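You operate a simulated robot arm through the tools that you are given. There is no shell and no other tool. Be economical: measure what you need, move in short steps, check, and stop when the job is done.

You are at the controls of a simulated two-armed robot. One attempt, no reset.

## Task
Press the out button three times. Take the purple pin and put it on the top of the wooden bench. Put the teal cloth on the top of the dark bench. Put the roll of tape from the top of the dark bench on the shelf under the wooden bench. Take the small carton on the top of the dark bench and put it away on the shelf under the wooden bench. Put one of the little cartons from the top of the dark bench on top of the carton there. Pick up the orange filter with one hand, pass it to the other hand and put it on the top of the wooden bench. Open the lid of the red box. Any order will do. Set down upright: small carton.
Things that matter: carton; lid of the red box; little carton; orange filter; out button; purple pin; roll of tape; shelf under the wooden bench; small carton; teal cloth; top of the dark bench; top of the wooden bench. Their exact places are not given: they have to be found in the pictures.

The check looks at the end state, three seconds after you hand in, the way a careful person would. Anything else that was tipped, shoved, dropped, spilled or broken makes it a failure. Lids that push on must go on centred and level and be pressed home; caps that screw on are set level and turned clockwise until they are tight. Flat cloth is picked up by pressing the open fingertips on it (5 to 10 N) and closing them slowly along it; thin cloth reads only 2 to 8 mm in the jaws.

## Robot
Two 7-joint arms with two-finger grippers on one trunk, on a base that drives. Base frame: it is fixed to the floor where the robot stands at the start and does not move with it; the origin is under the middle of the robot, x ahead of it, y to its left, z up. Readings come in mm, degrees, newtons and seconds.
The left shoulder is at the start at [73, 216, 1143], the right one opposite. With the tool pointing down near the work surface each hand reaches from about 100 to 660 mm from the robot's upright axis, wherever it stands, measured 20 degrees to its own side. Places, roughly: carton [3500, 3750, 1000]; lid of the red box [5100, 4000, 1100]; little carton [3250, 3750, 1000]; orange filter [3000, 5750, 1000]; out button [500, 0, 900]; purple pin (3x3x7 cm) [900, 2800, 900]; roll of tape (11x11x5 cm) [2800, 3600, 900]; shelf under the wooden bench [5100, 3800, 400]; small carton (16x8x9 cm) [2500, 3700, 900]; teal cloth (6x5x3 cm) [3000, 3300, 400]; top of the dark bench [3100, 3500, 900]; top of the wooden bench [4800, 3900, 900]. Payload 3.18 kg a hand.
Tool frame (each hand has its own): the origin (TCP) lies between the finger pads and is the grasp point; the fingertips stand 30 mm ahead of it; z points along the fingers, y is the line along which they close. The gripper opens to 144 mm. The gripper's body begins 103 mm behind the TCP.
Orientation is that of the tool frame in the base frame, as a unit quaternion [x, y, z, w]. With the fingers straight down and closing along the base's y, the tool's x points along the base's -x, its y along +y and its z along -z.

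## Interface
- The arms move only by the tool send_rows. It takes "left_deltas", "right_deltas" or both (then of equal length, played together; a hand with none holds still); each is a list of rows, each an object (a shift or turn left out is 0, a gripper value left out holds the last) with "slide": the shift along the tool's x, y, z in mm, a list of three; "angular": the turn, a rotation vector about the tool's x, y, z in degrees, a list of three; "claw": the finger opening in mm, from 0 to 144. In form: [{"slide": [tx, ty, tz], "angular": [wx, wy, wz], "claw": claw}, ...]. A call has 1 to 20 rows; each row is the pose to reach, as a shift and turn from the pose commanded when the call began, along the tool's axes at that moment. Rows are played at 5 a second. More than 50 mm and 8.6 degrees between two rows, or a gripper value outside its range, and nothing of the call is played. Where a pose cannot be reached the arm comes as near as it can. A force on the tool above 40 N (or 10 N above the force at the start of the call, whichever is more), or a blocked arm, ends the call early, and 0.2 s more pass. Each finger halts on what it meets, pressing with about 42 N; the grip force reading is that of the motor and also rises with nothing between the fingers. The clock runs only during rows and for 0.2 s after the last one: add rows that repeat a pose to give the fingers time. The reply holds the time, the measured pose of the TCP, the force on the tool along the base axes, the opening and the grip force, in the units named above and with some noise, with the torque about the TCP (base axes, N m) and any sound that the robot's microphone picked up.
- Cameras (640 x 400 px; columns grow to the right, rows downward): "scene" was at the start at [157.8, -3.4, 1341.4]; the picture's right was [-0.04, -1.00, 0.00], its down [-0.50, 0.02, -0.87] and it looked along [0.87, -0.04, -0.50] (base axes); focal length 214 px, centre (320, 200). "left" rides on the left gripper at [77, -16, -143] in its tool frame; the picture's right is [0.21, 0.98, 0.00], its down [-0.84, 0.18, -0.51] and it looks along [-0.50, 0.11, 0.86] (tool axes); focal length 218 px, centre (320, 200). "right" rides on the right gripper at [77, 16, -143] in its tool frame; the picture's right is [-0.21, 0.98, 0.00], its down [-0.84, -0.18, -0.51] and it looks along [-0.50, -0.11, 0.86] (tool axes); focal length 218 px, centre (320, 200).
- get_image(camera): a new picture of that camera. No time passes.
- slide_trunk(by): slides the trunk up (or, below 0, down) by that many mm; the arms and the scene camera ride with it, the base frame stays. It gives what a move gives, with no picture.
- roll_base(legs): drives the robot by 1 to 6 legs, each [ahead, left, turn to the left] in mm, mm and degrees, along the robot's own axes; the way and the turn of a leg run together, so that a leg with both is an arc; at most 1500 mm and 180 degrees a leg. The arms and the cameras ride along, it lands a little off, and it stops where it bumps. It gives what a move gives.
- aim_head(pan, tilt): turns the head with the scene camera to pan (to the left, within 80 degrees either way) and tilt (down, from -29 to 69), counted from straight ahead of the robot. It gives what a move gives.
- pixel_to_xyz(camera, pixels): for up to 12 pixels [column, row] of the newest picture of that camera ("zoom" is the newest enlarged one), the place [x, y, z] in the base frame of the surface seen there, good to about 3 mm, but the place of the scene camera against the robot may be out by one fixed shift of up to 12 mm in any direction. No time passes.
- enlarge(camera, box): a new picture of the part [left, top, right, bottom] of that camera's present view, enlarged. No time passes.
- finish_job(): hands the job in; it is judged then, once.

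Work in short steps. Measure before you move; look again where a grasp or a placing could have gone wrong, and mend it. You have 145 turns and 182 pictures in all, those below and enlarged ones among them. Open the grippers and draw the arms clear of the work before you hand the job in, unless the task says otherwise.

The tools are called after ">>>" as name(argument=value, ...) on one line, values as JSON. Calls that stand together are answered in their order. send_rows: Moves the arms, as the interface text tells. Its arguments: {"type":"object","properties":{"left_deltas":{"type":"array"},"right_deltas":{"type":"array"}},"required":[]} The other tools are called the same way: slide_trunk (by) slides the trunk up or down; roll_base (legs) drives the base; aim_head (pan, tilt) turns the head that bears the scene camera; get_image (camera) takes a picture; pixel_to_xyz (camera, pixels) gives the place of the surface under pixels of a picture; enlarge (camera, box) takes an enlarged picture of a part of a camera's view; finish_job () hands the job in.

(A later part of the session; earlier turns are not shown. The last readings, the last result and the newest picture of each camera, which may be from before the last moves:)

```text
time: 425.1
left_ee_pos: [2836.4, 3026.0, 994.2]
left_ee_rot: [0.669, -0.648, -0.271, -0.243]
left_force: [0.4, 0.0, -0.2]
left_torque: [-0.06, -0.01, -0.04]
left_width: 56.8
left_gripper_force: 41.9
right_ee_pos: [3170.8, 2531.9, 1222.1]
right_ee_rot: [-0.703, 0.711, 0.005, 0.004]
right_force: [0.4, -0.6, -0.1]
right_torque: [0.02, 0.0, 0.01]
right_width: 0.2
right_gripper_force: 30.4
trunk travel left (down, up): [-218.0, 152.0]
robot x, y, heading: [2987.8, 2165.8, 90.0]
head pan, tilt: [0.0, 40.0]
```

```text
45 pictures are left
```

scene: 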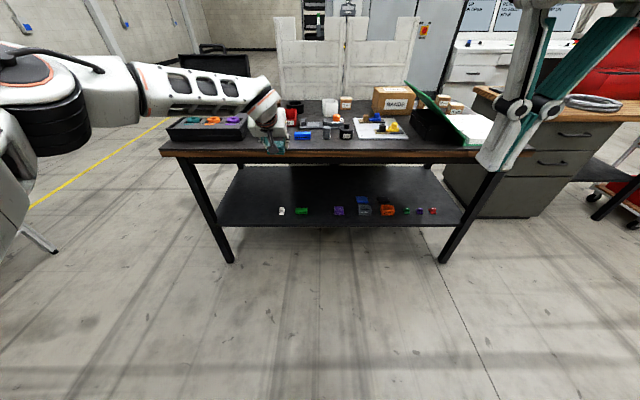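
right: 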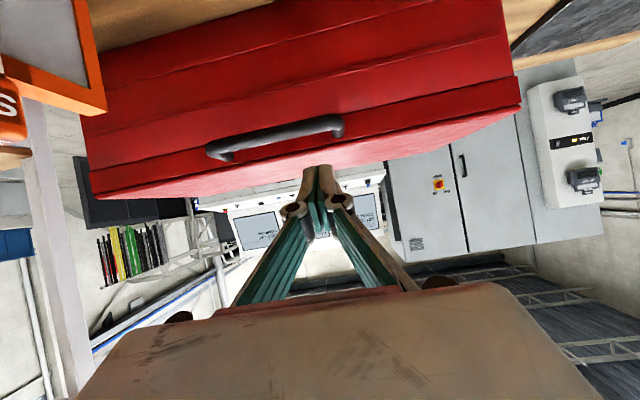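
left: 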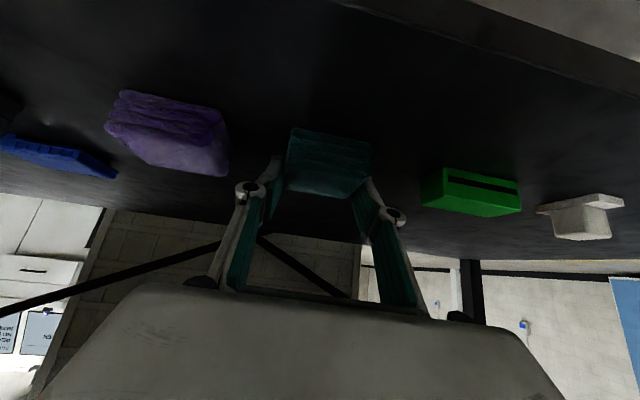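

Cloth held above and in front of the bench. I drive 190 mm ahead so it is over the front strip, and check the spot.

>>> roll_base(legs=[[190, 0, 0]])

>>> get_image(camera="left")

>>> get_image(camera="scene")

```text
time: 426.6
left_ee_pos: [2838.2, 3213.8, 993.5]
left_ee_rot: [0.669, -0.648, -0.271, -0.243]
left_force: [-0.3, 1.6, -0.4]
left_torque: [-0.02, -0.01, 0.01]
left_width: 56.8
left_gripper_force: 42.1
right_ee_pos: [3172.0, 2719.7, 1222.3]
right_ee_rot: [-0.703, 0.711, 0.004, 0.004]
right_force: [0.3, 0.8, -1.1]
right_torque: [-0.05, -0.01, 0.0]
right_width: 0.0
right_gripper_force: 31.3
trunk travel left (down, up): [-218.0, 152.0]
robot x, y, heading: [2989.3, 2356.1, 89.8]
head pan, tilt: [0.0, 40.0]
```

```text
44 pictures are left
```

left: 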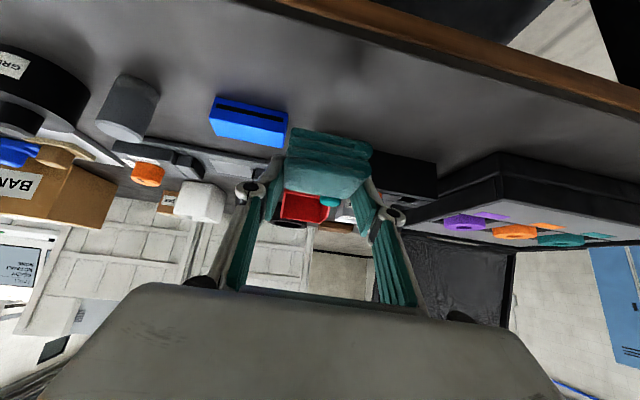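

```text
43 pictures are left
```

scene: 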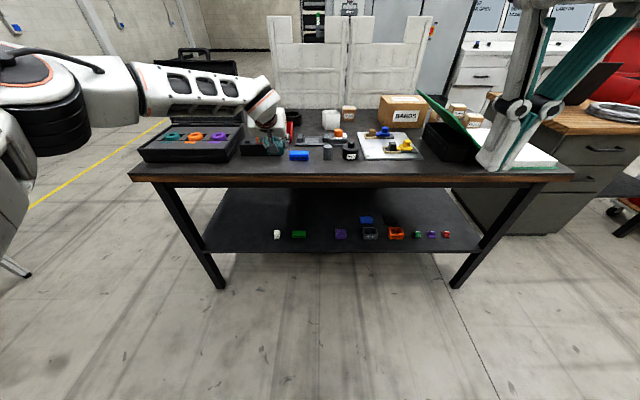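

The spot in front of the black holder and left of the blue box is free. I lower 60 mm, open, and withdraw along the hand's axis.

>>> send_rows(left_deltas=[{"slide": [20, 0, 22]}, {"slide": [34, 0, 37]}, {"slide": [37, 0, 40]}, {"slide": [39, 0, 42]}, {"slide": [40.5, 0, 43.5]}, {"slide": [40.5, 0, 43.5]}, {"slide": [40.5, 0, 43.5], "claw": 62}, {"slide": [40.5, 0, 43.5], "claw": 70}, {"slide": [40.5, 0, 43.5], "claw": 80}, {"slide": [40.5, 0, 43.5], "claw": 80}, {"slide": [40.5, 0, 15]}, {"slide": [40.5, 0, -30]}, {"slide": [30, 0, -75]}, {"slide": [0, 0, -110]}, {"slide": [-30, 0, -145]}])

>>> enlarge(camera="scene", box=[120, 80, 480, 190])

```text
time: 429.8
left_ee_pos: [2846.6, 3137.4, 1121.2]
left_ee_rot: [0.668, -0.649, -0.27, -0.244]
left_force: [0.6, -0.5, -0.1]
left_torque: [0.0, 0.0, 0.0]
left_width: 80.2
left_gripper_force: 0.0
right_ee_pos: [3172.2, 2717.3, 1222.9]
right_ee_rot: [-0.702, 0.712, 0.004, 0.004]
right_force: [0.1, -0.3, 0.5]
right_torque: [0.02, -0.04, 0.01]
right_width: 0.1
right_gripper_force: 30.5
trunk travel left (down, up): [-218.0, 152.0]
robot x, y, heading: [2990.6, 2355.1, 90.0]
head pan, tilt: [0.0, 40.0]
```

```text
1.78 times, centred on (300, 135) of scene
```

zoom: 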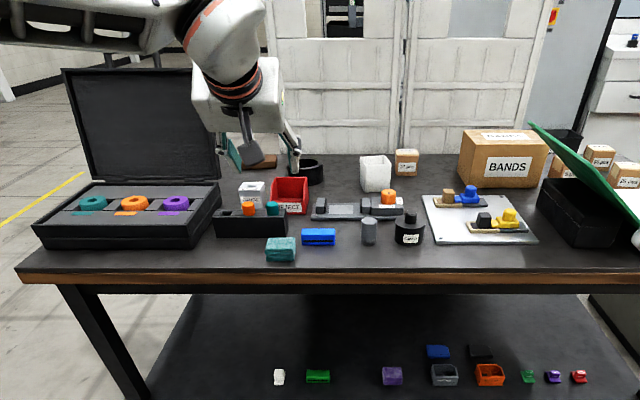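

The teal cloth lies on the bench. I fold the left hand, drive to (3050,2925), and bring the right hand, pitched 45°, toward the little carton at (3137,3690).

>>> send_rows(left_deltas=[{"slide": [20, 1, -35]}, {"slide": [40, 3, -70], "angular": [0, 4, 0]}, {"slide": [62, 5, -105], "angular": [0, 8, 0]}, {"slide": [84, 7, -140], "angular": [0, 13, 0]}, {"slide": [106, 8, -173], "angular": [0, 18, 0]}, {"slide": [128, 10, -206], "angular": [0, 23, 0]}, {"slide": [150, 12, -239], "angular": [0, 28, 0]}, {"slide": [172, 14, -272], "angular": [0, 33, 0]}, {"slide": [195, 15, -305], "angular": [0, 38, 0]}, {"slide": [217, 17, -335], "angular": [0, 42, 0]}, {"slide": [217, 17, -335], "angular": [0, 42, 0]}])

>>> roll_base(legs=[[0, -60, 0], [565, 0, 0]])

>>> send_rows(right_deltas=[{"slide": [-30, 10, 0], "claw": 60}, {"slide": [-65, 20, 0], "angular": [0, -6, 0]}, {"slide": [-105, 30, 5], "angular": [0, -12, 0]}, {"slide": [-145, 40, 15], "angular": [0, -18, 0]}, {"slide": [-185, 50, 35], "angular": [0, -24, 0]}, {"slide": [-225, 60, 60], "angular": [0, -30, 0]}, {"slide": [-262, 70, 85], "angular": [0, -36, 0]}, {"slide": [-290, 80, 115], "angular": [0, -42, 0]}, {"slide": [-308, 82, 142], "angular": [0, -45, 0]}, {"slide": [-308, 82, 142], "angular": [0, -45, 0]}])

>>> get_image(camera="right")

>>> get_image(camera="scene")

```text
time: 432.2
left_ee_pos: [2846.4, 2751.1, 1222.0]
left_ee_rot: [0.721, -0.693, -0.013, 0.006]
left_force: [-0.4, 0.6, -0.2]
left_torque: [-0.03, -0.01, 0.01]
left_width: 80.0
left_gripper_force: 0.0
right_ee_pos: [3173.0, 2719.5, 1222.2]
right_ee_rot: [-0.703, 0.711, 0.003, 0.004]
right_force: [-0.1, 0.6, -0.4]
right_torque: [-0.03, -0.02, -0.04]
right_width: 0.1
right_gripper_force: 30.7
trunk travel left (down, up): [-218.0, 152.0]
robot x, y, heading: [2990.8, 2356.1, 90.0]
head pan, tilt: [0.0, 40.0]
```

```text
time: 436.3
left_ee_pos: [2906.8, 3311.4, 1220.8]
left_ee_rot: [0.722, -0.692, -0.013, 0.005]
left_force: [-0.6, -0.2, -0.4]
left_torque: [-0.01, -0.03, -0.01]
left_width: 80.1
left_gripper_force: 0.1
right_ee_pos: [3233.3, 3280.7, 1222.3]
right_ee_rot: [-0.703, 0.711, 0.003, 0.004]
right_force: [0.2, -0.5, 0.3]
right_torque: [0.0, 0.0, 0.04]
right_width: 0.0
right_gripper_force: 30.9
trunk travel left (down, up): [-218.0, 152.0]
robot x, y, heading: [3050.9, 2912.8, 89.7]
head pan, tilt: [0.0, 40.0]
stopped in leg 2: the robot was blocked; the commanded pose is now the measured one
```

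```text
time: 438.5
left_ee_pos: [2906.2, 3312.2, 1222.3]
left_ee_rot: [0.722, -0.692, -0.013, 0.005]
left_force: [-0.7, 0.9, 0.9]
left_torque: [-0.02, -0.03, 0.0]
left_width: 79.9
left_gripper_force: 0.0
right_ee_pos: [3154.4, 3589.6, 1083.9]
right_ee_rot: [-0.647, 0.656, 0.273, 0.277]
right_force: [-0.8, -0.6, -0.5]
right_torque: [0.0, 0.01, -0.02]
right_width: 60.0
right_gripper_force: 0.0
trunk travel left (down, up): [-218.0, 152.0]
robot x, y, heading: [3049.3, 2914.3, 90.0]
head pan, tilt: [0.0, 40.0]
```

```text
41 pictures are left
```

right: 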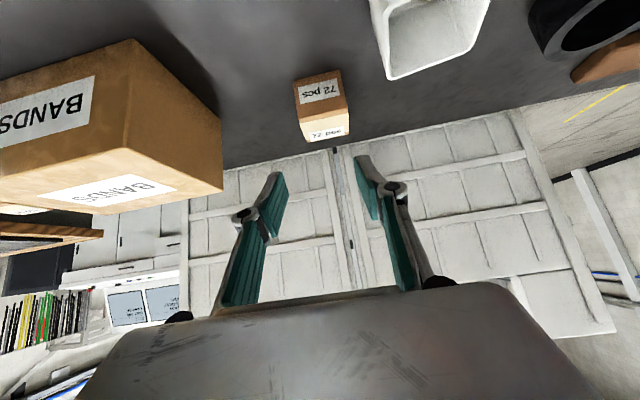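

```text
40 pictures are left
```

scene: 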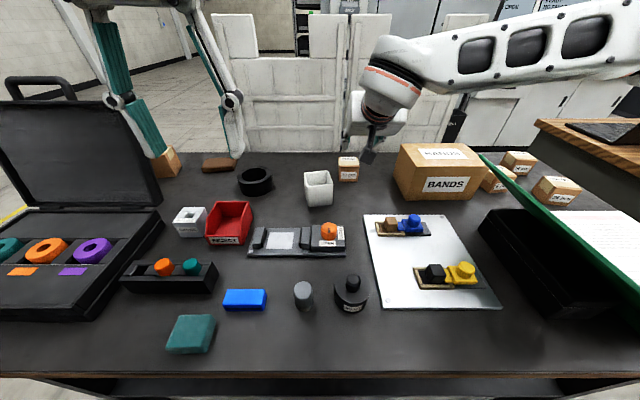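

Good view. I measure the little carton and BANDS carton with the right wrist camera.

>>> pixel_to_xyz(camera="right", pixels=[[300, 115], [343, 112], [323, 95], [306, 136], [346, 130], [327, 125], [215, 188], [130, 150], [60, 175], [140, 210], [20, 195], [320, 75]])

>>> enlarge(camera="right", box=[0, 30, 380, 230])

```text
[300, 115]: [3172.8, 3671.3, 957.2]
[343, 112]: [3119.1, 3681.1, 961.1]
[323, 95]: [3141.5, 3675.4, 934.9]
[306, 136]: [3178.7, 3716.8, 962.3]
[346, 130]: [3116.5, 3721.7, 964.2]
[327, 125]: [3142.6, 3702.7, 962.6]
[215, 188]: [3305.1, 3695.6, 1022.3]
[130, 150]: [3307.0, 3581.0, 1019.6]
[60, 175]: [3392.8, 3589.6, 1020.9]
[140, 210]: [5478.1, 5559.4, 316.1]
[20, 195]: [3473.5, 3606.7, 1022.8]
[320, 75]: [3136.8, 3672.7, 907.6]
```

```text
1.68 times, centred on (190, 130) of right
```

zoom: 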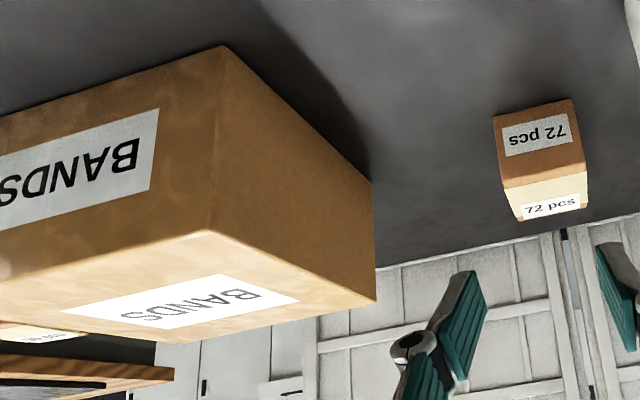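

Little carton: x 3116–3176, y 3673–3722, top 963; BANDS top at 1022, centre ≈(3403,3641). To clear the white cup I steepen to 30° pitch, approach along the axis, and close.

>>> send_rows(right_deltas=[{"slide": [0, 4, 20], "angular": [0, 5, 0], "claw": 80}, {"slide": [2, 8, 45], "angular": [0, 10, 0]}, {"slide": [6, 8, 70], "angular": [0, 15, 0]}, {"slide": [10.3, 8, 89.7], "angular": [0, 15, 0]}, {"slide": [10.3, 8, 89.7], "angular": [0, 15, 0]}, {"slide": [18, 8, 118], "angular": [0, 15, 0]}, {"slide": [27, 8, 148], "angular": [0, 15, 0]}, {"slide": [34.7, 8, 176.4], "angular": [0, 15, 0]}, {"slide": [34.7, 8, 176.4], "angular": [0, 15, 0]}, {"slide": [34.7, 8, 176.4], "angular": [0, 15, 0], "claw": 68}, {"slide": [34.7, 8, 176.4], "angular": [0, 15, 0], "claw": 60}, {"slide": [34.7, 8, 176.4], "angular": [0, 15, 0], "claw": 50}, {"slide": [34.7, 8, 176.4], "angular": [0, 15, 0], "claw": 40}, {"slide": [34.7, 8, 176.4], "angular": [0, 15, 0], "claw": 40}])

>>> get_image(camera="right")

```text
time: 441.5
left_ee_pos: [2906.3, 3311.4, 1221.3]
left_ee_rot: [0.722, -0.691, -0.013, 0.006]
left_force: [0.1, -0.6, 0.3]
left_torque: [0.02, -0.01, 0.0]
left_width: 80.1
left_gripper_force: 0.0
right_ee_pos: [3148.8, 3692.0, 937.7]
right_ee_rot: [-0.678, 0.686, 0.186, 0.188]
right_force: [-0.6, 2.3, 2.3]
right_torque: [0.07, 0.06, 0.03]
right_width: 63.2
right_gripper_force: 41.8
trunk travel left (down, up): [-218.0, 152.0]
robot x, y, heading: [3053.0, 2915.3, 89.8]
head pan, tilt: [0.0, 40.0]
```

```text
38 pictures are left
```

right: 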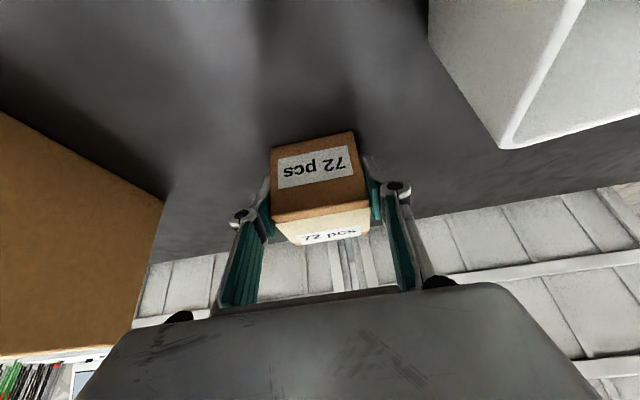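

Gripped (63 mm). I lift 160 mm, carry it over the BANDS carton, and lower to just above its top.

>>> send_rows(right_deltas=[{"slide": [-20, 0, -34]}, {"slide": [-41, 0, -69]}, {"slide": [-61, 0, -103]}, {"slide": [-81.6, 0, -137.6]}, {"slide": [-74, -42, -142]}, {"slide": [-67, -84, -146]}, {"slide": [-60, -126, -150]}, {"slide": [-53, -168, -154]}, {"slide": [-46, -210, -159]}, {"slide": [-38.6, -254, -163]}, {"slide": [-38.6, -254, -163]}, {"slide": [-30, -254, -148]}, {"slide": [-23.5, -254, -138]}, {"slide": [-23.5, -254, -138]}])

>>> enlarge(camera="scene", box=[320, 90, 540, 230])

>>> get_image(camera="right")

```text
time: 444.5
left_ee_pos: [2906.0, 3312.7, 1222.4]
left_ee_rot: [0.722, -0.692, -0.013, 0.006]
left_force: [0.2, 0.7, 0.8]
left_torque: [0.0, -0.02, 0.01]
left_width: 79.9
left_gripper_force: 0.0
right_ee_pos: [3401.4, 3639.8, 1068.0]
right_ee_rot: [-0.677, 0.687, 0.185, 0.188]
right_force: [-1.4, -0.2, -2.2]
right_torque: [-0.04, 0.01, 0.02]
right_width: 63.1
right_gripper_force: 41.9
trunk travel left (down, up): [-218.0, 152.0]
robot x, y, heading: [3051.5, 2915.6, 89.9]
head pan, tilt: [0.0, 40.0]
```

```text
2.86 times, centred on (430, 160) of scene
```

zoom: 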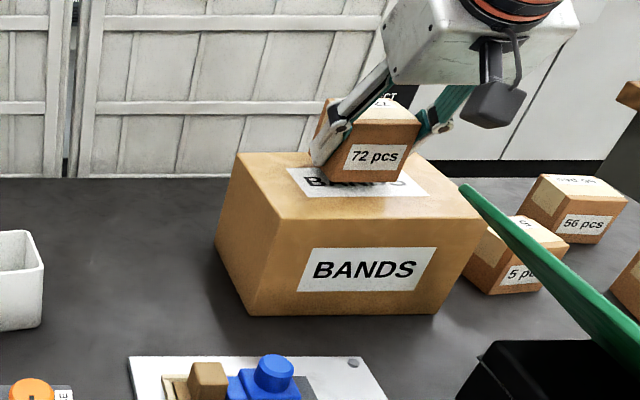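

```text
36 pictures are left
```

right: 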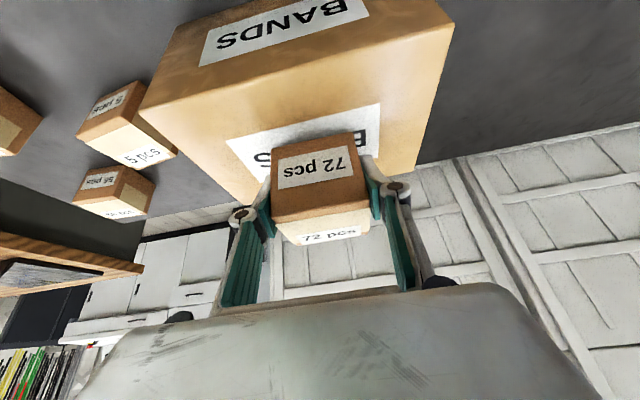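

6 mm above, well placed. I lower, release, withdraw, then shift the base left 350 mm to look at the tape roll with the right hand's camera.

>>> send_rows(right_deltas=[{"slide": [2, 0, 3.5]}, {"slide": [3.6, 0, 6]}, {"slide": [3.8, 0, 6.5]}, {"slide": [3.8, 0, 6.5], "claw": 66}, {"slide": [3.8, 0, 6.5], "claw": 72}, {"slide": [3.8, 0, 6.5], "claw": 84}, {"slide": [3.8, 0, 6.5], "claw": 84}, {"slide": [0, 0, -30]}, {"slide": [-10, 0, -70]}, {"slide": [-25, 0, -110]}, {"slide": [-25, 0, -150], "angular": [0, -6, 0]}, {"slide": [-25, 0, -185], "angular": [0, -11, 0]}, {"slide": [-25, 0, -185], "angular": [0, -11, 0], "claw": 134}])

>>> enlarge(camera="scene", box=[320, 90, 540, 230])

>>> roll_base(legs=[[-20, 0, 0], [0, 340, 0]])

>>> get_image(camera="right")

>>> get_image(camera="scene")

```text
time: 447.3
left_ee_pos: [2906.6, 3313.2, 1220.1]
left_ee_rot: [0.722, -0.692, -0.013, 0.006]
left_force: [1.0, -0.5, 0.9]
left_torque: [0.0, 0.02, 0.0]
left_width: 80.2
left_gripper_force: 0.0
right_ee_pos: [3401.3, 3566.3, 1236.5]
right_ee_rot: [-0.656, 0.665, 0.25, 0.253]
right_force: [1.4, -0.1, 0.1]
right_torque: [0.0, 0.03, 0.05]
right_width: 133.8
right_gripper_force: 0.1
trunk travel left (down, up): [-218.0, 152.0]
robot x, y, heading: [3050.8, 2917.2, 90.1]
head pan, tilt: [0.0, 40.0]
```

```text
2.86 times, centred on (430, 160) of scene
```

zoom: 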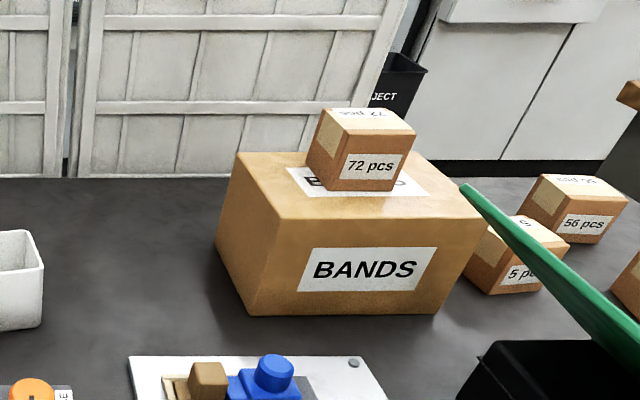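

```text
time: 451.3
left_ee_pos: [2567.0, 3292.2, 1222.0]
left_ee_rot: [0.722, -0.692, -0.013, 0.007]
left_force: [0.1, 0.3, -0.7]
left_torque: [0.02, -0.03, 0.01]
left_width: 80.0
left_gripper_force: 0.1
right_ee_pos: [3062.0, 3547.8, 1236.8]
right_ee_rot: [-0.657, 0.666, 0.249, 0.252]
right_force: [-1.1, 0.4, 0.5]
right_torque: [0.01, 0.0, -0.02]
right_width: 134.4
right_gripper_force: 0.0
trunk travel left (down, up): [-218.0, 152.0]
robot x, y, heading: [2707.6, 2892.0, 89.8]
head pan, tilt: [0.0, 40.0]
```

```text
34 pictures are left
```

right: 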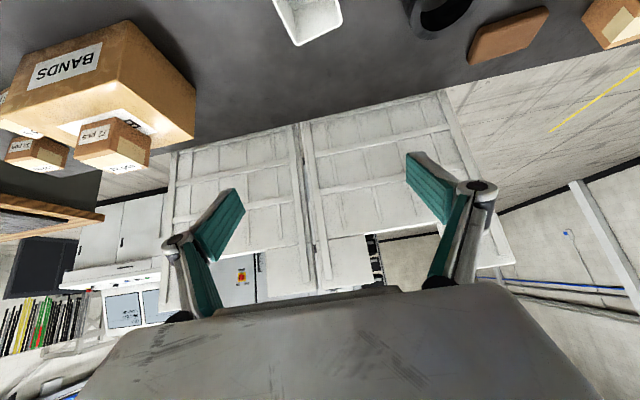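

```text
33 pictures are left
```

scene: 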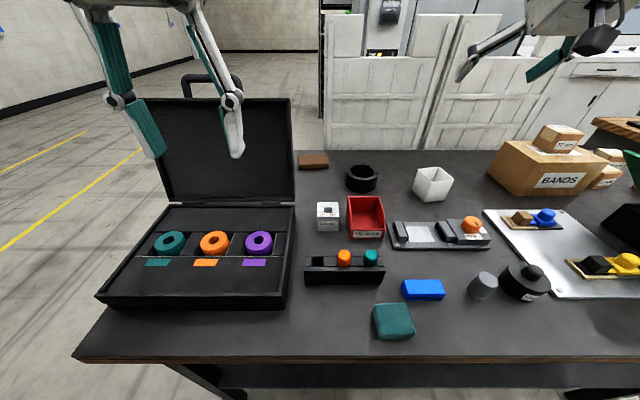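

Stacked. I measure the tape roll (362,177).

>>> pixel_to_xyz(camera="scene", pixels=[[348, 170], [377, 170], [362, 184], [362, 163], [362, 190], [335, 160], [352, 200]])

>>> pixel_to_xyz(camera="right", pixels=[[415, 28], [440, 38], [470, 8], [472, 60]])

>>> enlarge(camera="scene", box=[290, 140, 430, 220])

```text
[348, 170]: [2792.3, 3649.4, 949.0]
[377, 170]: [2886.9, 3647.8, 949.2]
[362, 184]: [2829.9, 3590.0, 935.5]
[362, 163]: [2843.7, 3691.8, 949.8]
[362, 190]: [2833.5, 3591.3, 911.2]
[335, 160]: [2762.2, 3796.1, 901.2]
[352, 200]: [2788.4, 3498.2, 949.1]
```

```text
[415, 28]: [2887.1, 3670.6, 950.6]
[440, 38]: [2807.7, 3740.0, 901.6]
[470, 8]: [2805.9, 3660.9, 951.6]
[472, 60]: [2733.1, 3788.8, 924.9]
```

```text
4.57 times, centred on (360, 180) of scene
```

zoom: 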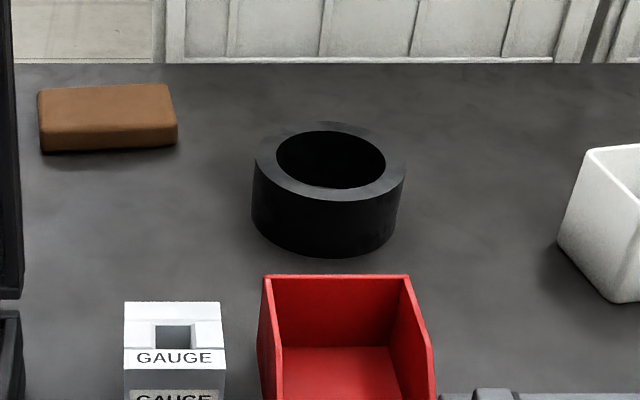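

Ring centre ≈(2833,3645), z 900–950, Ø≈108. I move the right hand over and down along its 41° axis, fingers astride, and close.

>>> send_rows(right_deltas=[{"slide": [15, 33, 20]}, {"slide": [32, 66, 42]}, {"slide": [52, 99, 66]}, {"slide": [72, 132, 90]}, {"slide": [92, 165, 115]}, {"slide": [113, 198, 143]}, {"slide": [134, 229, 171]}, {"slide": [134, 229, 171]}, {"slide": [134, 229, 205]}, {"slide": [134, 229, 240]}, {"slide": [134, 229, 270]}, {"slide": [134, 229, 270]}, {"slide": [134, 229, 270], "claw": 122}, {"slide": [134, 229, 270], "claw": 112}, {"slide": [134, 229, 270], "claw": 102}, {"slide": [134, 229, 270], "claw": 90}, {"slide": [134, 229, 270], "claw": 80}, {"slide": [134, 229, 270], "claw": 80}])

>>> get_image(camera="right")

```text
time: 455.1
left_ee_pos: [2565.9, 3292.0, 1221.8]
left_ee_rot: [0.722, -0.692, -0.013, 0.006]
left_force: [-0.5, -0.6, 0.6]
left_torque: [0.02, -0.02, 0.02]
left_width: 80.2
left_gripper_force: 0.1
right_ee_pos: [2833.5, 3628.5, 946.5]
right_ee_rot: [-0.656, 0.666, 0.249, 0.253]
right_force: [0.3, -0.8, 1.0]
right_torque: [-0.05, 0.0, -0.01]
right_width: 101.8
right_gripper_force: 42.2
trunk travel left (down, up): [-218.0, 152.0]
robot x, y, heading: [2705.3, 2893.7, 89.9]
head pan, tilt: [0.0, 40.0]
```

```text
31 pictures are left
```

right: 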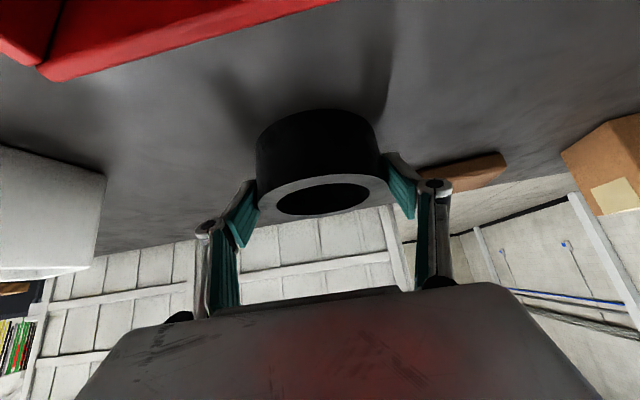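

Tape gripped (102 mm, 42 N). I lift and fold the right hand in, back off, turn gently to face +x, and drive round to the bench's left end for the small carton.

>>> send_rows(right_deltas=[{"slide": [-26, 0, -30]}, {"slide": [-53, 0, -60]}, {"slide": [-80, 0, -90]}, {"slide": [-106, 0, -120]}, {"slide": [-132, 0, -150]}, {"slide": [-105, -7, -182], "angular": [0, 4, 0]}, {"slide": [-77, -15, -215], "angular": [0, 8, 0]}, {"slide": [-50, -22, -247], "angular": [0, 13, 0]}, {"slide": [-22, -29, -279], "angular": [0, 18, 0]}, {"slide": [6, -37, -312], "angular": [0, 23, 0]}, {"slide": [33, -44, -344], "angular": [0, 28, 0]}, {"slide": [61, -51, -377], "angular": [0, 33, 0]}, {"slide": [88, -59, -409], "angular": [0, 37, 0]}, {"slide": [115, -66, -441], "angular": [0, 41, 0]}, {"slide": [115, -66, -441], "angular": [0, 41, 0]}])

>>> roll_base(legs=[[-350, 0, 0], [0, 0, -15], [0, 0, -15], [0, 0, -15], [0, 0, -15], [0, 0, -15]])

>>> roll_base(legs=[[0, 0, -14.9], [-915, 0, 0], [0, 1000, 0]])

>>> aim_head(pan=15, tilt=25)

>>> get_image(camera="scene")

```text
time: 458.3
left_ee_pos: [2567.1, 3294.2, 1220.7]
left_ee_rot: [0.722, -0.692, -0.013, 0.006]
left_force: [0.1, -0.4, 0.6]
left_torque: [-0.03, -0.03, -0.01]
left_width: 80.0
left_gripper_force: 0.1
right_ee_pos: [2893.9, 3249.1, 1199.7]
right_ee_rot: [-0.702, 0.712, 0.004, 0.003]
right_force: [0.1, -0.7, -1.4]
right_torque: [-0.04, -0.04, 0.03]
right_width: 101.9
right_gripper_force: 42.1
trunk travel left (down, up): [-218.0, 152.0]
robot x, y, heading: [2709.1, 2897.9, 89.8]
head pan, tilt: [0.0, 40.0]
```

```text
time: 464.9
left_ee_pos: [3054.4, 2797.7, 1221.2]
left_ee_rot: [-0.154, 0.988, 0.014, 0.004]
left_force: [0.2, -0.9, 0.0]
left_torque: [0.04, 0.01, -0.03]
left_width: 80.1
left_gripper_force: 0.0
right_ee_pos: [3098.3, 2469.2, 1201.7]
right_ee_rot: [-0.126, 0.992, 0.0, 0.005]
right_force: [-0.1, -0.7, -1.9]
right_torque: [-0.01, 0.03, 0.03]
right_width: 101.9
right_gripper_force: 41.9
trunk travel left (down, up): [-218.0, 152.0]
robot x, y, heading: [2705.3, 2554.6, 15.2]
head pan, tilt: [0.0, 40.0]
```

```text
time: 479.1
left_ee_pos: [2168.2, 3673.0, 1222.2]
left_ee_rot: [-0.03, 0.999, 0.014, 0.005]
left_force: [0.6, -0.1, 0.9]
left_torque: [0.01, -0.06, 0.0]
left_width: 80.2
left_gripper_force: 0.0
right_ee_pos: [2131.2, 3343.2, 1199.8]
right_ee_rot: [-0.002, 1.0, 0.0, 0.005]
right_force: [-0.2, 0.1, -2.3]
right_torque: [0.01, 0.0, -0.01]
right_width: 102.0
right_gripper_force: 42.2
trunk travel left (down, up): [-218.0, 152.0]
robot x, y, heading: [1772.3, 3523.9, 0.9]
head pan, tilt: [0.0, 40.0]
```

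```text
time: 479.9
left_ee_pos: [2169.1, 3673.4, 1220.9]
left_ee_rot: [-0.029, 0.999, 0.013, 0.005]
left_force: [0.2, 0.2, -0.2]
left_torque: [-0.03, 0.02, 0.04]
left_width: 80.2
left_gripper_force: 0.1
right_ee_pos: [2130.8, 3343.7, 1199.3]
right_ee_rot: [-0.001, 1.0, 0.0, 0.004]
right_force: [0.0, 0.6, -1.9]
right_torque: [0.0, -0.01, 0.02]
right_width: 101.9
right_gripper_force: 42.0
trunk travel left (down, up): [-218.0, 152.0]
robot x, y, heading: [1771.9, 3524.3, 1.0]
head pan, tilt: [15.0, 25.0]
```

```text
30 pictures are left
```

scene: 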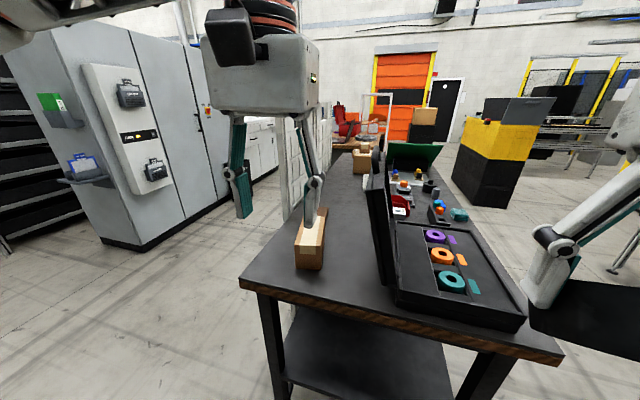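

The small carton is at (311,240), long side along x. I pitch the left hand 41° above it and measure with its wrist camera.

>>> pixel_to_xyz(camera="scene", pixels=[[297, 248], [322, 250], [310, 262], [300, 225], [326, 213], [310, 240]])

>>> send_rows(left_deltas=[{"slide": [-30, 10, 0], "angular": [0, -7, 1], "claw": 130}, {"slide": [-65, 20, 0], "angular": [0, -14, 2]}, {"slide": [-100, 35, 5], "angular": [0, -21, 3]}, {"slide": [-140, 50, 15], "angular": [0, -28, 3]}, {"slide": [-180, 65, 30], "angular": [0, -35, 3]}, {"slide": [-210, 75, 50], "angular": [0, -41, 3]}, {"slide": [-220, 80, 70], "angular": [0, -41, 3]}, {"slide": [-220, 80, 70], "angular": [0, -41, 3]}])

>>> get_image(camera="left")

```text
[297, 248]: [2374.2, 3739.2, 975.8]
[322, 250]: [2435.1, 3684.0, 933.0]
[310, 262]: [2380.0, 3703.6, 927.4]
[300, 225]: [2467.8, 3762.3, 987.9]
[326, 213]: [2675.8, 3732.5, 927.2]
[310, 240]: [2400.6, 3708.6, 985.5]
```

```text
time: 481.7
left_ee_pos: [2384.8, 3766.2, 1157.9]
left_ee_rot: [0.003, 0.934, 0.023, 0.355]
left_force: [-0.4, 0.1, -0.6]
left_torque: [-0.02, -0.02, -0.03]
left_width: 129.9
left_gripper_force: 0.0
right_ee_pos: [2130.9, 3343.3, 1200.1]
right_ee_rot: [-0.001, 1.0, 0.0, 0.005]
right_force: [-0.4, 0.3, -0.7]
right_torque: [-0.01, -0.02, 0.0]
right_width: 102.4
right_gripper_force: 42.2
trunk travel left (down, up): [-218.0, 152.0]
robot x, y, heading: [1775.8, 3526.8, 1.0]
head pan, tilt: [15.0, 25.0]
```

```text
29 pictures are left
```

left: 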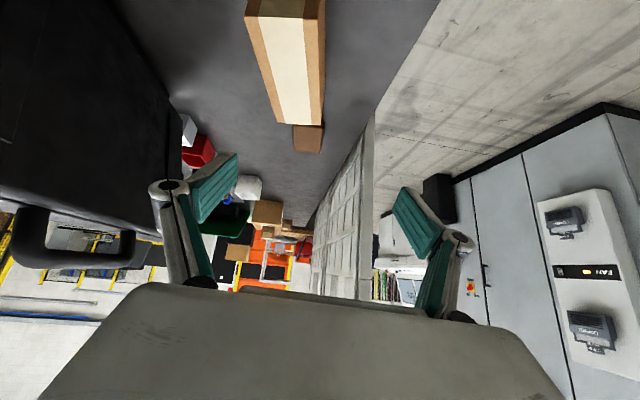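

I measure the carton's top corners and the case lid edge in this view.

>>> pixel_to_xyz(camera="left", pixels=[[250, 16], [300, 18], [320, 30], [275, 118], [322, 122], [298, 80], [285, 50], [160, 140], [120, 210]])

>>> enlarge(camera="left", box=[80, 0, 480, 250])

```text
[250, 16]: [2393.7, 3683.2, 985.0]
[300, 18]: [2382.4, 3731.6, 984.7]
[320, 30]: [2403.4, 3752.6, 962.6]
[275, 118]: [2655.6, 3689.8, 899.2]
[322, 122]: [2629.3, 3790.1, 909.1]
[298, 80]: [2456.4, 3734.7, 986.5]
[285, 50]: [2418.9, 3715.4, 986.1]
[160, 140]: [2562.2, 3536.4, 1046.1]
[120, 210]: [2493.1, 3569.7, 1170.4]
```

```text
1.60 times, centred on (280, 125) of left
```

zoom: 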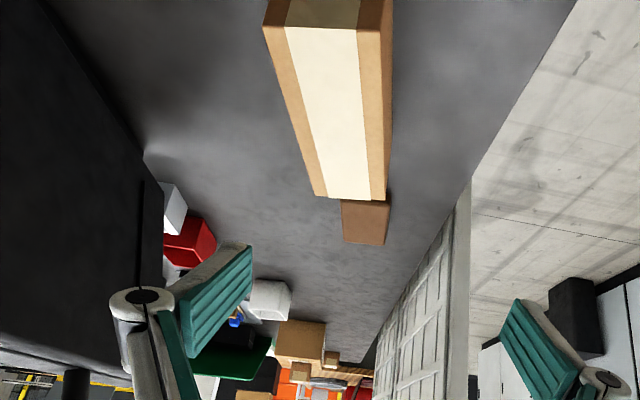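

Carton: centre ≈(2466,3725), yawed about 13°, top 986. I yaw the hand to match, approach along its axis, and close.

>>> send_rows(left_deltas=[{"slide": [15, -16, 20], "angular": [-1.6, 0.2, -2.8], "claw": 120}, {"slide": [32, -32, 42], "angular": [-3.2, 0.3, -5.5]}, {"slide": [56, -48, 70], "angular": [-4.8, 0.5, -8.3]}, {"slide": [81.8, -64, 100], "angular": [-6.4, 0.6, -11], "claw": 112}, {"slide": [81.8, -64, 100], "angular": [-6.4, 0.6, -11]}, {"slide": [82, -61, 132], "angular": [-6.4, 0.6, -11]}, {"slide": [82.4, -57, 166], "angular": [-6.4, 0.6, -11]}, {"slide": [82.7, -53, 198.8], "angular": [-6.4, 0.6, -11]}, {"slide": [82.7, -53, 198.8], "angular": [-6.4, 0.6, -11]}, {"slide": [82.7, -53, 198.8], "angular": [-6.4, 0.6, -11], "claw": 95}, {"slide": [82.7, -53, 198.8], "angular": [-6.4, 0.6, -11], "claw": 84}, {"slide": [82.7, -53, 198.8], "angular": [-6.4, 0.6, -11], "claw": 72}, {"slide": [82.7, -53, 198.8], "angular": [-6.4, 0.6, -11], "claw": 60}, {"slide": [82.7, -53, 198.8], "angular": [-6.4, 0.6, -11], "claw": 45}, {"slide": [82.7, -53, 198.8], "angular": [-6.4, 0.6, -11], "claw": 45}])

>>> get_image(camera="left")

>>> get_image(camera="scene")

```text
time: 484.9
left_ee_pos: [2451.7, 3724.2, 949.8]
left_ee_rot: [-0.107, 0.93, 0.041, 0.349]
left_force: [1.1, 0.3, -0.7]
left_torque: [0.08, -0.01, -0.11]
left_width: 73.5
left_gripper_force: 42.3
right_ee_pos: [2130.6, 3342.1, 1200.4]
right_ee_rot: [-0.002, 1.0, 0.001, 0.005]
right_force: [0.2, -0.5, -1.6]
right_torque: [0.03, 0.01, 0.02]
right_width: 102.0
right_gripper_force: 42.6
trunk travel left (down, up): [-218.0, 152.0]
robot x, y, heading: [1770.5, 3525.2, 0.8]
head pan, tilt: [15.0, 25.0]
```

```text
27 pictures are left
```

left: 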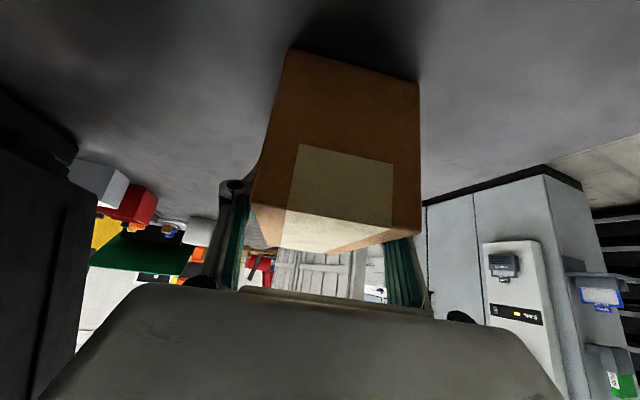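

```text
26 pictures are left
```

scene: 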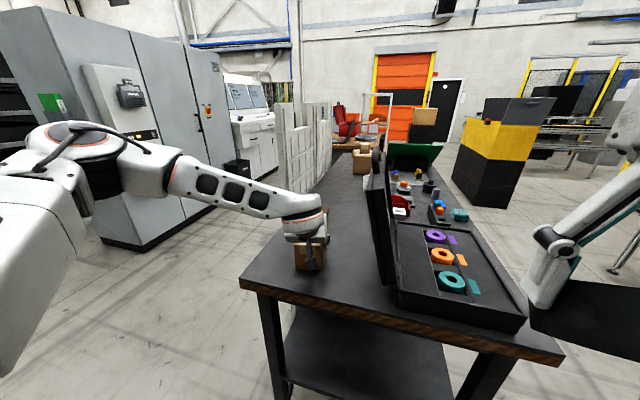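

Gripped (73.5 mm). I lift it 190 mm and drive both items round the bench to the wooden bench's front, turning gently.

>>> send_rows(left_deltas=[{"slide": [-25, 0, -29]}, {"slide": [-50, 0, -57]}, {"slide": [-75, 0, -86]}, {"slide": [-100, 0, -114]}, {"slide": [-125, 0, -143]}, {"slide": [-125, 0, -143]}])

>>> roll_base(legs=[[-330, 0, -0.8], [0, -780, 0], [260, -200, 0], [1350, 0, 0], [1300, 0, 0]])

>>> roll_base(legs=[[0, 0, 15], [0, 0, 15], [0, 0, 15], [0, 0, 15], [0, 0, 15], [0, 0, 15]])

>>> aim_head(pan=0, tilt=38)

>>> get_image(camera="scene")

```text
time: 486.3
left_ee_pos: [2457.7, 3725.0, 1139.9]
left_ee_rot: [-0.107, 0.93, 0.041, 0.348]
left_force: [0.2, 0.8, -1.6]
left_torque: [0.0, 0.05, 0.01]
left_width: 73.5
left_gripper_force: 42.3
right_ee_pos: [2132.0, 3343.7, 1199.0]
right_ee_rot: [-0.002, 1.0, 0.001, 0.004]
right_force: [-0.4, 0.1, -1.9]
right_torque: [-0.03, 0.03, -0.03]
right_width: 101.9
right_gripper_force: 42.6
trunk travel left (down, up): [-218.0, 152.0]
robot x, y, heading: [1771.9, 3518.2, 0.8]
head pan, tilt: [15.0, 25.0]
```

```text
time: 509.6
left_ee_pos: [5010.2, 2748.4, 1140.4]
left_ee_rot: [-0.106, 0.93, 0.041, 0.349]
left_force: [0.5, -0.7, -2.1]
left_torque: [-0.04, 0.05, 0.04]
left_width: 73.3
left_gripper_force: 42.5
right_ee_pos: [4684.2, 2370.1, 1198.9]
right_ee_rot: [0.0, 1.0, 0.0, 0.005]
right_force: [-0.1, 1.1, -2.0]
right_torque: [-0.01, -0.01, -0.01]
right_width: 102.1
right_gripper_force: 42.1
trunk travel left (down, up): [-218.0, 152.0]
robot x, y, heading: [4322.4, 2547.0, 0.4]
head pan, tilt: [15.0, 25.0]
```

```text
time: 515.3
left_ee_pos: [4133.8, 3237.3, 1139.6]
left_ee_rot: [0.729, -0.586, -0.275, -0.22]
left_force: [-0.8, -0.1, -2.7]
left_torque: [-0.03, -0.03, -0.01]
left_width: 73.6
left_gripper_force: 41.8
right_ee_pos: [4511.7, 2906.5, 1199.5]
right_ee_rot: [-0.704, 0.71, 0.004, 0.004]
right_force: [-0.8, -0.1, -1.8]
right_torque: [-0.01, -0.04, 0.0]
right_width: 102.2
right_gripper_force: 42.5
trunk travel left (down, up): [-218.0, 152.0]
robot x, y, heading: [4328.6, 2550.7, 90.1]
head pan, tilt: [15.0, 25.0]
```

```text
time: 516.1
left_ee_pos: [4135.3, 3237.3, 1140.9]
left_ee_rot: [0.729, -0.587, -0.274, -0.22]
left_force: [-0.3, -0.1, -3.2]
left_torque: [-0.03, -0.01, 0.01]
left_width: 73.2
left_gripper_force: 41.9
right_ee_pos: [4512.5, 2905.9, 1199.7]
right_ee_rot: [-0.703, 0.712, 0.003, 0.004]
right_force: [0.9, 0.2, -1.7]
right_torque: [-0.01, -0.02, -0.01]
right_width: 102.2
right_gripper_force: 42.2
trunk travel left (down, up): [-218.0, 152.0]
robot x, y, heading: [4329.1, 2550.8, 90.3]
head pan, tilt: [0.0, 38.0]
```

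```text
25 pictures are left
```

scene: 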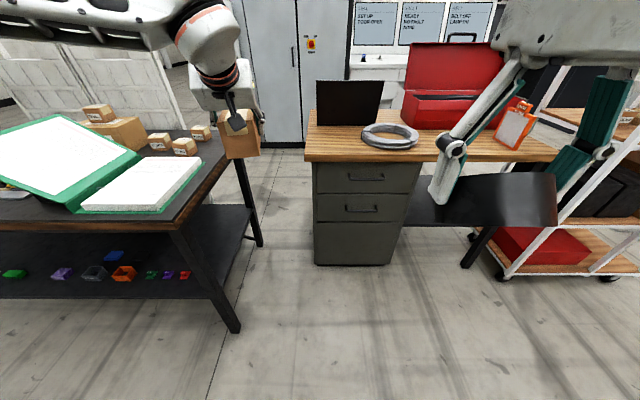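

Everything is still in place. I drive to the shelf opening, extend the left hand, lower the trunk and the hand in front of the bench.

>>> pixel_to_xyz(camera="scene", pixels=[[425, 222], [412, 200], [412, 222], [465, 240], [480, 230], [440, 200]])

>>> roll_base(legs=[[30, -820, -0.3]])

>>> send_rows(left_deltas=[{"slide": [-31, -9, 27]}, {"slide": [-62, -18, 54]}, {"slide": [-94, -27, 82]}, {"slide": [-125, -36, 109]}, {"slide": [-125, -36, 109]}])

>>> slide_trunk(by=-108)

>>> slide_trunk(by=-106)

>>> send_rows(left_deltas=[{"slide": [26, 0, 30]}, {"slide": [53, 0, 60]}, {"slide": [79, 0, 90]}, {"slide": [106, 0, 121]}, {"slide": [132, 0, 151]}, {"slide": [158, 0, 181]}, {"slide": [185, 0, 211]}, {"slide": [211, 0, 241]}, {"slide": [237, 0, 271]}, {"slide": [264, 0, 302]}, {"slide": [293, 0, 335]}, {"slide": [293, 0, 335]}])

>>> get_image(camera="left")

>>> get_image(camera="scene")

```text
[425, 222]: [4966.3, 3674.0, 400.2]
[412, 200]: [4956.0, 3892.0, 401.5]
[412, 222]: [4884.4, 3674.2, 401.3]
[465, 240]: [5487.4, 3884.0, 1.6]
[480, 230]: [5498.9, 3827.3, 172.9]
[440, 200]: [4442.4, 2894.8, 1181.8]
```

```text
time: 523.7
left_ee_pos: [4962.4, 3265.2, 1139.6]
left_ee_rot: [0.727, -0.59, -0.274, -0.221]
left_force: [-0.2, 0.4, -3.1]
left_torque: [0.02, 0.03, -0.01]
left_width: 73.0
left_gripper_force: 41.8
right_ee_pos: [5335.7, 2930.8, 1198.7]
right_ee_rot: [-0.7, 0.714, 0.004, 0.003]
right_force: [0.2, -0.3, -2.4]
right_torque: [0.02, 0.04, -0.04]
right_width: 102.1
right_gripper_force: 41.2
trunk travel left (down, up): [-218.0, 152.0]
robot x, y, heading: [5146.8, 2580.6, 89.5]
head pan, tilt: [0.0, 38.0]
```

```text
time: 524.9
left_ee_pos: [4963.0, 3432.5, 1139.2]
left_ee_rot: [0.726, -0.591, -0.273, -0.222]
left_force: [-0.7, -0.6, -2.2]
left_torque: [-0.05, -0.01, -0.02]
left_width: 73.2
left_gripper_force: 41.9
right_ee_pos: [5335.3, 2929.1, 1201.5]
right_ee_rot: [-0.7, 0.714, 0.005, 0.004]
right_force: [-0.8, 0.1, -0.9]
right_torque: [0.01, 0.01, 0.0]
right_width: 102.1
right_gripper_force: 42.3
trunk travel left (down, up): [-218.0, 152.0]
robot x, y, heading: [5147.1, 2578.5, 89.4]
head pan, tilt: [0.0, 38.0]
```

```text
time: 526.3
left_ee_pos: [4964.9, 3432.2, 1037.0]
left_ee_rot: [0.727, -0.589, -0.275, -0.222]
left_force: [-0.4, -0.7, -1.9]
left_torque: [-0.03, 0.0, -0.03]
left_width: 73.4
left_gripper_force: 42.7
right_ee_pos: [5335.9, 2930.1, 1094.3]
right_ee_rot: [-0.699, 0.715, 0.005, 0.005]
right_force: [0.7, -0.6, -1.2]
right_torque: [0.06, 0.0, 0.0]
right_width: 102.1
right_gripper_force: 42.6
trunk travel left (down, up): [-110.0, 260.0]
robot x, y, heading: [5144.4, 2582.1, 89.5]
head pan, tilt: [0.0, 38.0]
```

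```text
time: 527.6
left_ee_pos: [4963.1, 3434.1, 931.1]
left_ee_rot: [0.725, -0.591, -0.274, -0.224]
left_force: [0.4, -0.9, -1.9]
left_torque: [-0.03, 0.0, -0.01]
left_width: 73.1
left_gripper_force: 41.5
right_ee_pos: [5335.0, 2929.3, 987.1]
right_ee_rot: [-0.7, 0.714, 0.004, 0.006]
right_force: [-0.1, -0.1, -1.3]
right_torque: [0.03, 0.02, -0.01]
right_width: 101.9
right_gripper_force: 42.4
trunk travel left (down, up): [-4.0, 366.0]
robot x, y, heading: [5148.7, 2574.4, 89.3]
head pan, tilt: [0.0, 38.0]
```

```text
time: 530.2
left_ee_pos: [4964.1, 3434.2, 481.6]
left_ee_rot: [0.726, -0.591, -0.273, -0.222]
left_force: [-0.1, 0.4, -2.0]
left_torque: [-0.06, -0.01, -0.01]
left_width: 73.2
left_gripper_force: 41.7
right_ee_pos: [5335.8, 2928.9, 986.0]
right_ee_rot: [-0.7, 0.714, 0.005, 0.005]
right_force: [0.0, 1.2, -0.9]
right_torque: [0.03, -0.02, 0.02]
right_width: 102.1
right_gripper_force: 42.0
trunk travel left (down, up): [-4.0, 366.0]
robot x, y, heading: [5144.8, 2574.6, 89.3]
head pan, tilt: [0.0, 38.0]
```

```text
24 pictures are left
```

left: 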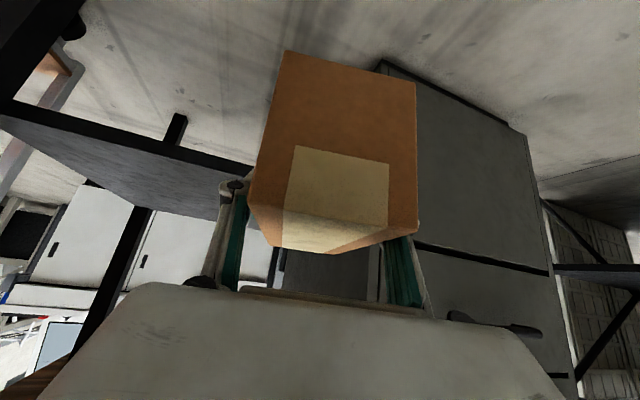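

```text
23 pictures are left
```

scene: 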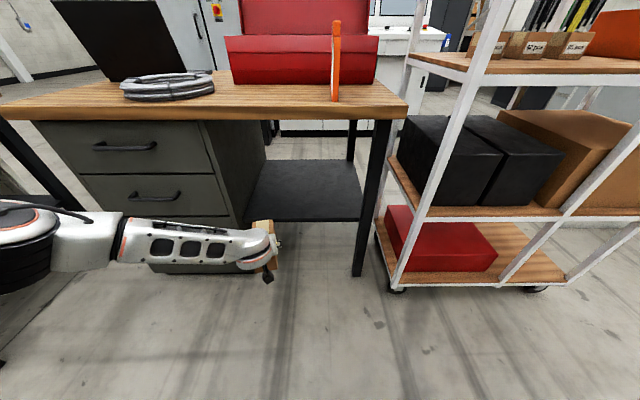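

Pose is right. I shift 50 mm right for clearance from the drawers and drive 306 mm ahead to bring the carton over the shelf.

>>> roll_base(legs=[[0, -55, 0.5], [306, 0, 0]])

>>> get_image(camera="left")

>>> aim_head(pan=10, tilt=50)

>>> get_image(camera="scene")

```text
time: 533.1
left_ee_pos: [5005.2, 3739.6, 478.7]
left_ee_rot: [0.731, -0.585, -0.275, -0.218]
left_force: [-0.3, 0.0, -2.6]
left_torque: [-0.06, -0.01, 0.03]
left_width: 73.2
left_gripper_force: 41.6
right_ee_pos: [5384.6, 3241.1, 984.8]
right_ee_rot: [-0.705, 0.709, 0.003, 0.004]
right_force: [0.0, -1.0, -1.0]
right_torque: [-0.01, -0.03, -0.02]
right_width: 101.7
right_gripper_force: 41.9
trunk travel left (down, up): [-4.0, 366.0]
robot x, y, heading: [5202.3, 2881.1, 90.0]
head pan, tilt: [0.0, 38.0]
```

```text
22 pictures are left
```

left: 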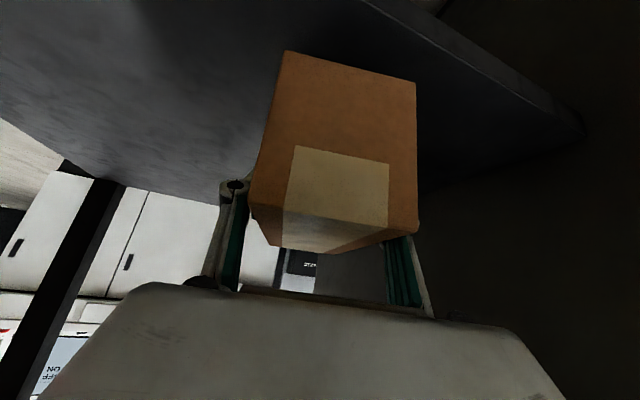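

```text
time: 533.8
left_ee_pos: [5004.9, 3737.0, 479.3]
left_ee_rot: [0.73, -0.586, -0.275, -0.219]
left_force: [-0.4, -0.3, -2.7]
left_torque: [-0.01, 0.0, -0.02]
left_width: 73.3
left_gripper_force: 42.1
right_ee_pos: [5384.8, 3239.9, 986.2]
right_ee_rot: [-0.705, 0.709, 0.004, 0.003]
right_force: [-0.7, -0.2, -1.6]
right_torque: [-0.01, -0.02, -0.01]
right_width: 102.2
right_gripper_force: 42.4
trunk travel left (down, up): [-4.0, 366.0]
robot x, y, heading: [5202.5, 2883.7, 90.4]
head pan, tilt: [10.0, 50.0]
```

```text
21 pictures are left
```

scene: 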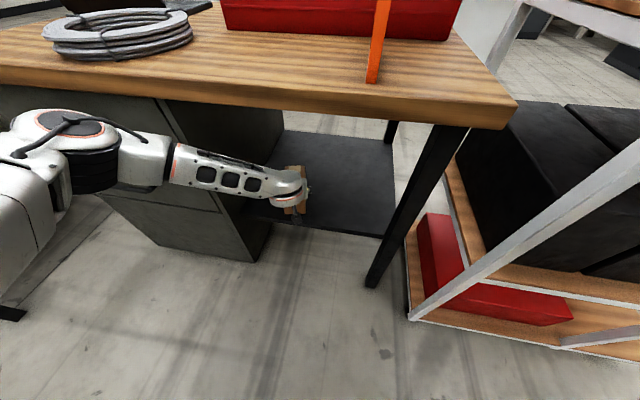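

The carton is fully over the shelf with its near edge inside. I lower to contact, open, withdraw along the axis, and back the base out.

>>> send_rows(left_deltas=[{"slide": [8, 0, 9]}, {"slide": [13, 0, 15]}, {"slide": [15, 0, 17]}, {"slide": [16.5, 0, 18.8]}, {"slide": [17.4, 0, 19.9]}, {"slide": [17.4, 0, 19.9]}])

>>> enlarge(camera="left", box=[200, 20, 480, 200])

```text
time: 535.2
left_ee_pos: [5004.8, 3738.6, 453.9]
left_ee_rot: [0.731, -0.586, -0.274, -0.219]
left_force: [-0.4, 0.8, -1.9]
left_torque: [-0.01, 0.0, 0.01]
left_width: 73.5
left_gripper_force: 41.8
right_ee_pos: [5385.1, 3240.3, 985.2]
right_ee_rot: [-0.707, 0.708, 0.003, 0.004]
right_force: [-0.4, 0.2, -2.3]
right_torque: [-0.02, 0.01, -0.01]
right_width: 101.8
right_gripper_force: 42.0
trunk travel left (down, up): [-4.0, 366.0]
robot x, y, heading: [5201.5, 2883.3, 90.2]
head pan, tilt: [10.0, 50.0]
```

```text
2.22 times, centred on (340, 110) of left
```

zoom: 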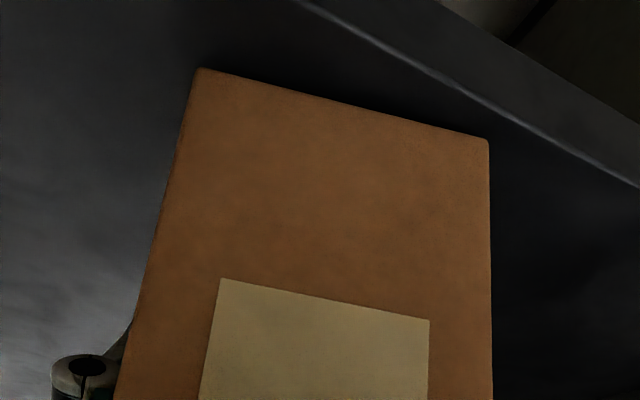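

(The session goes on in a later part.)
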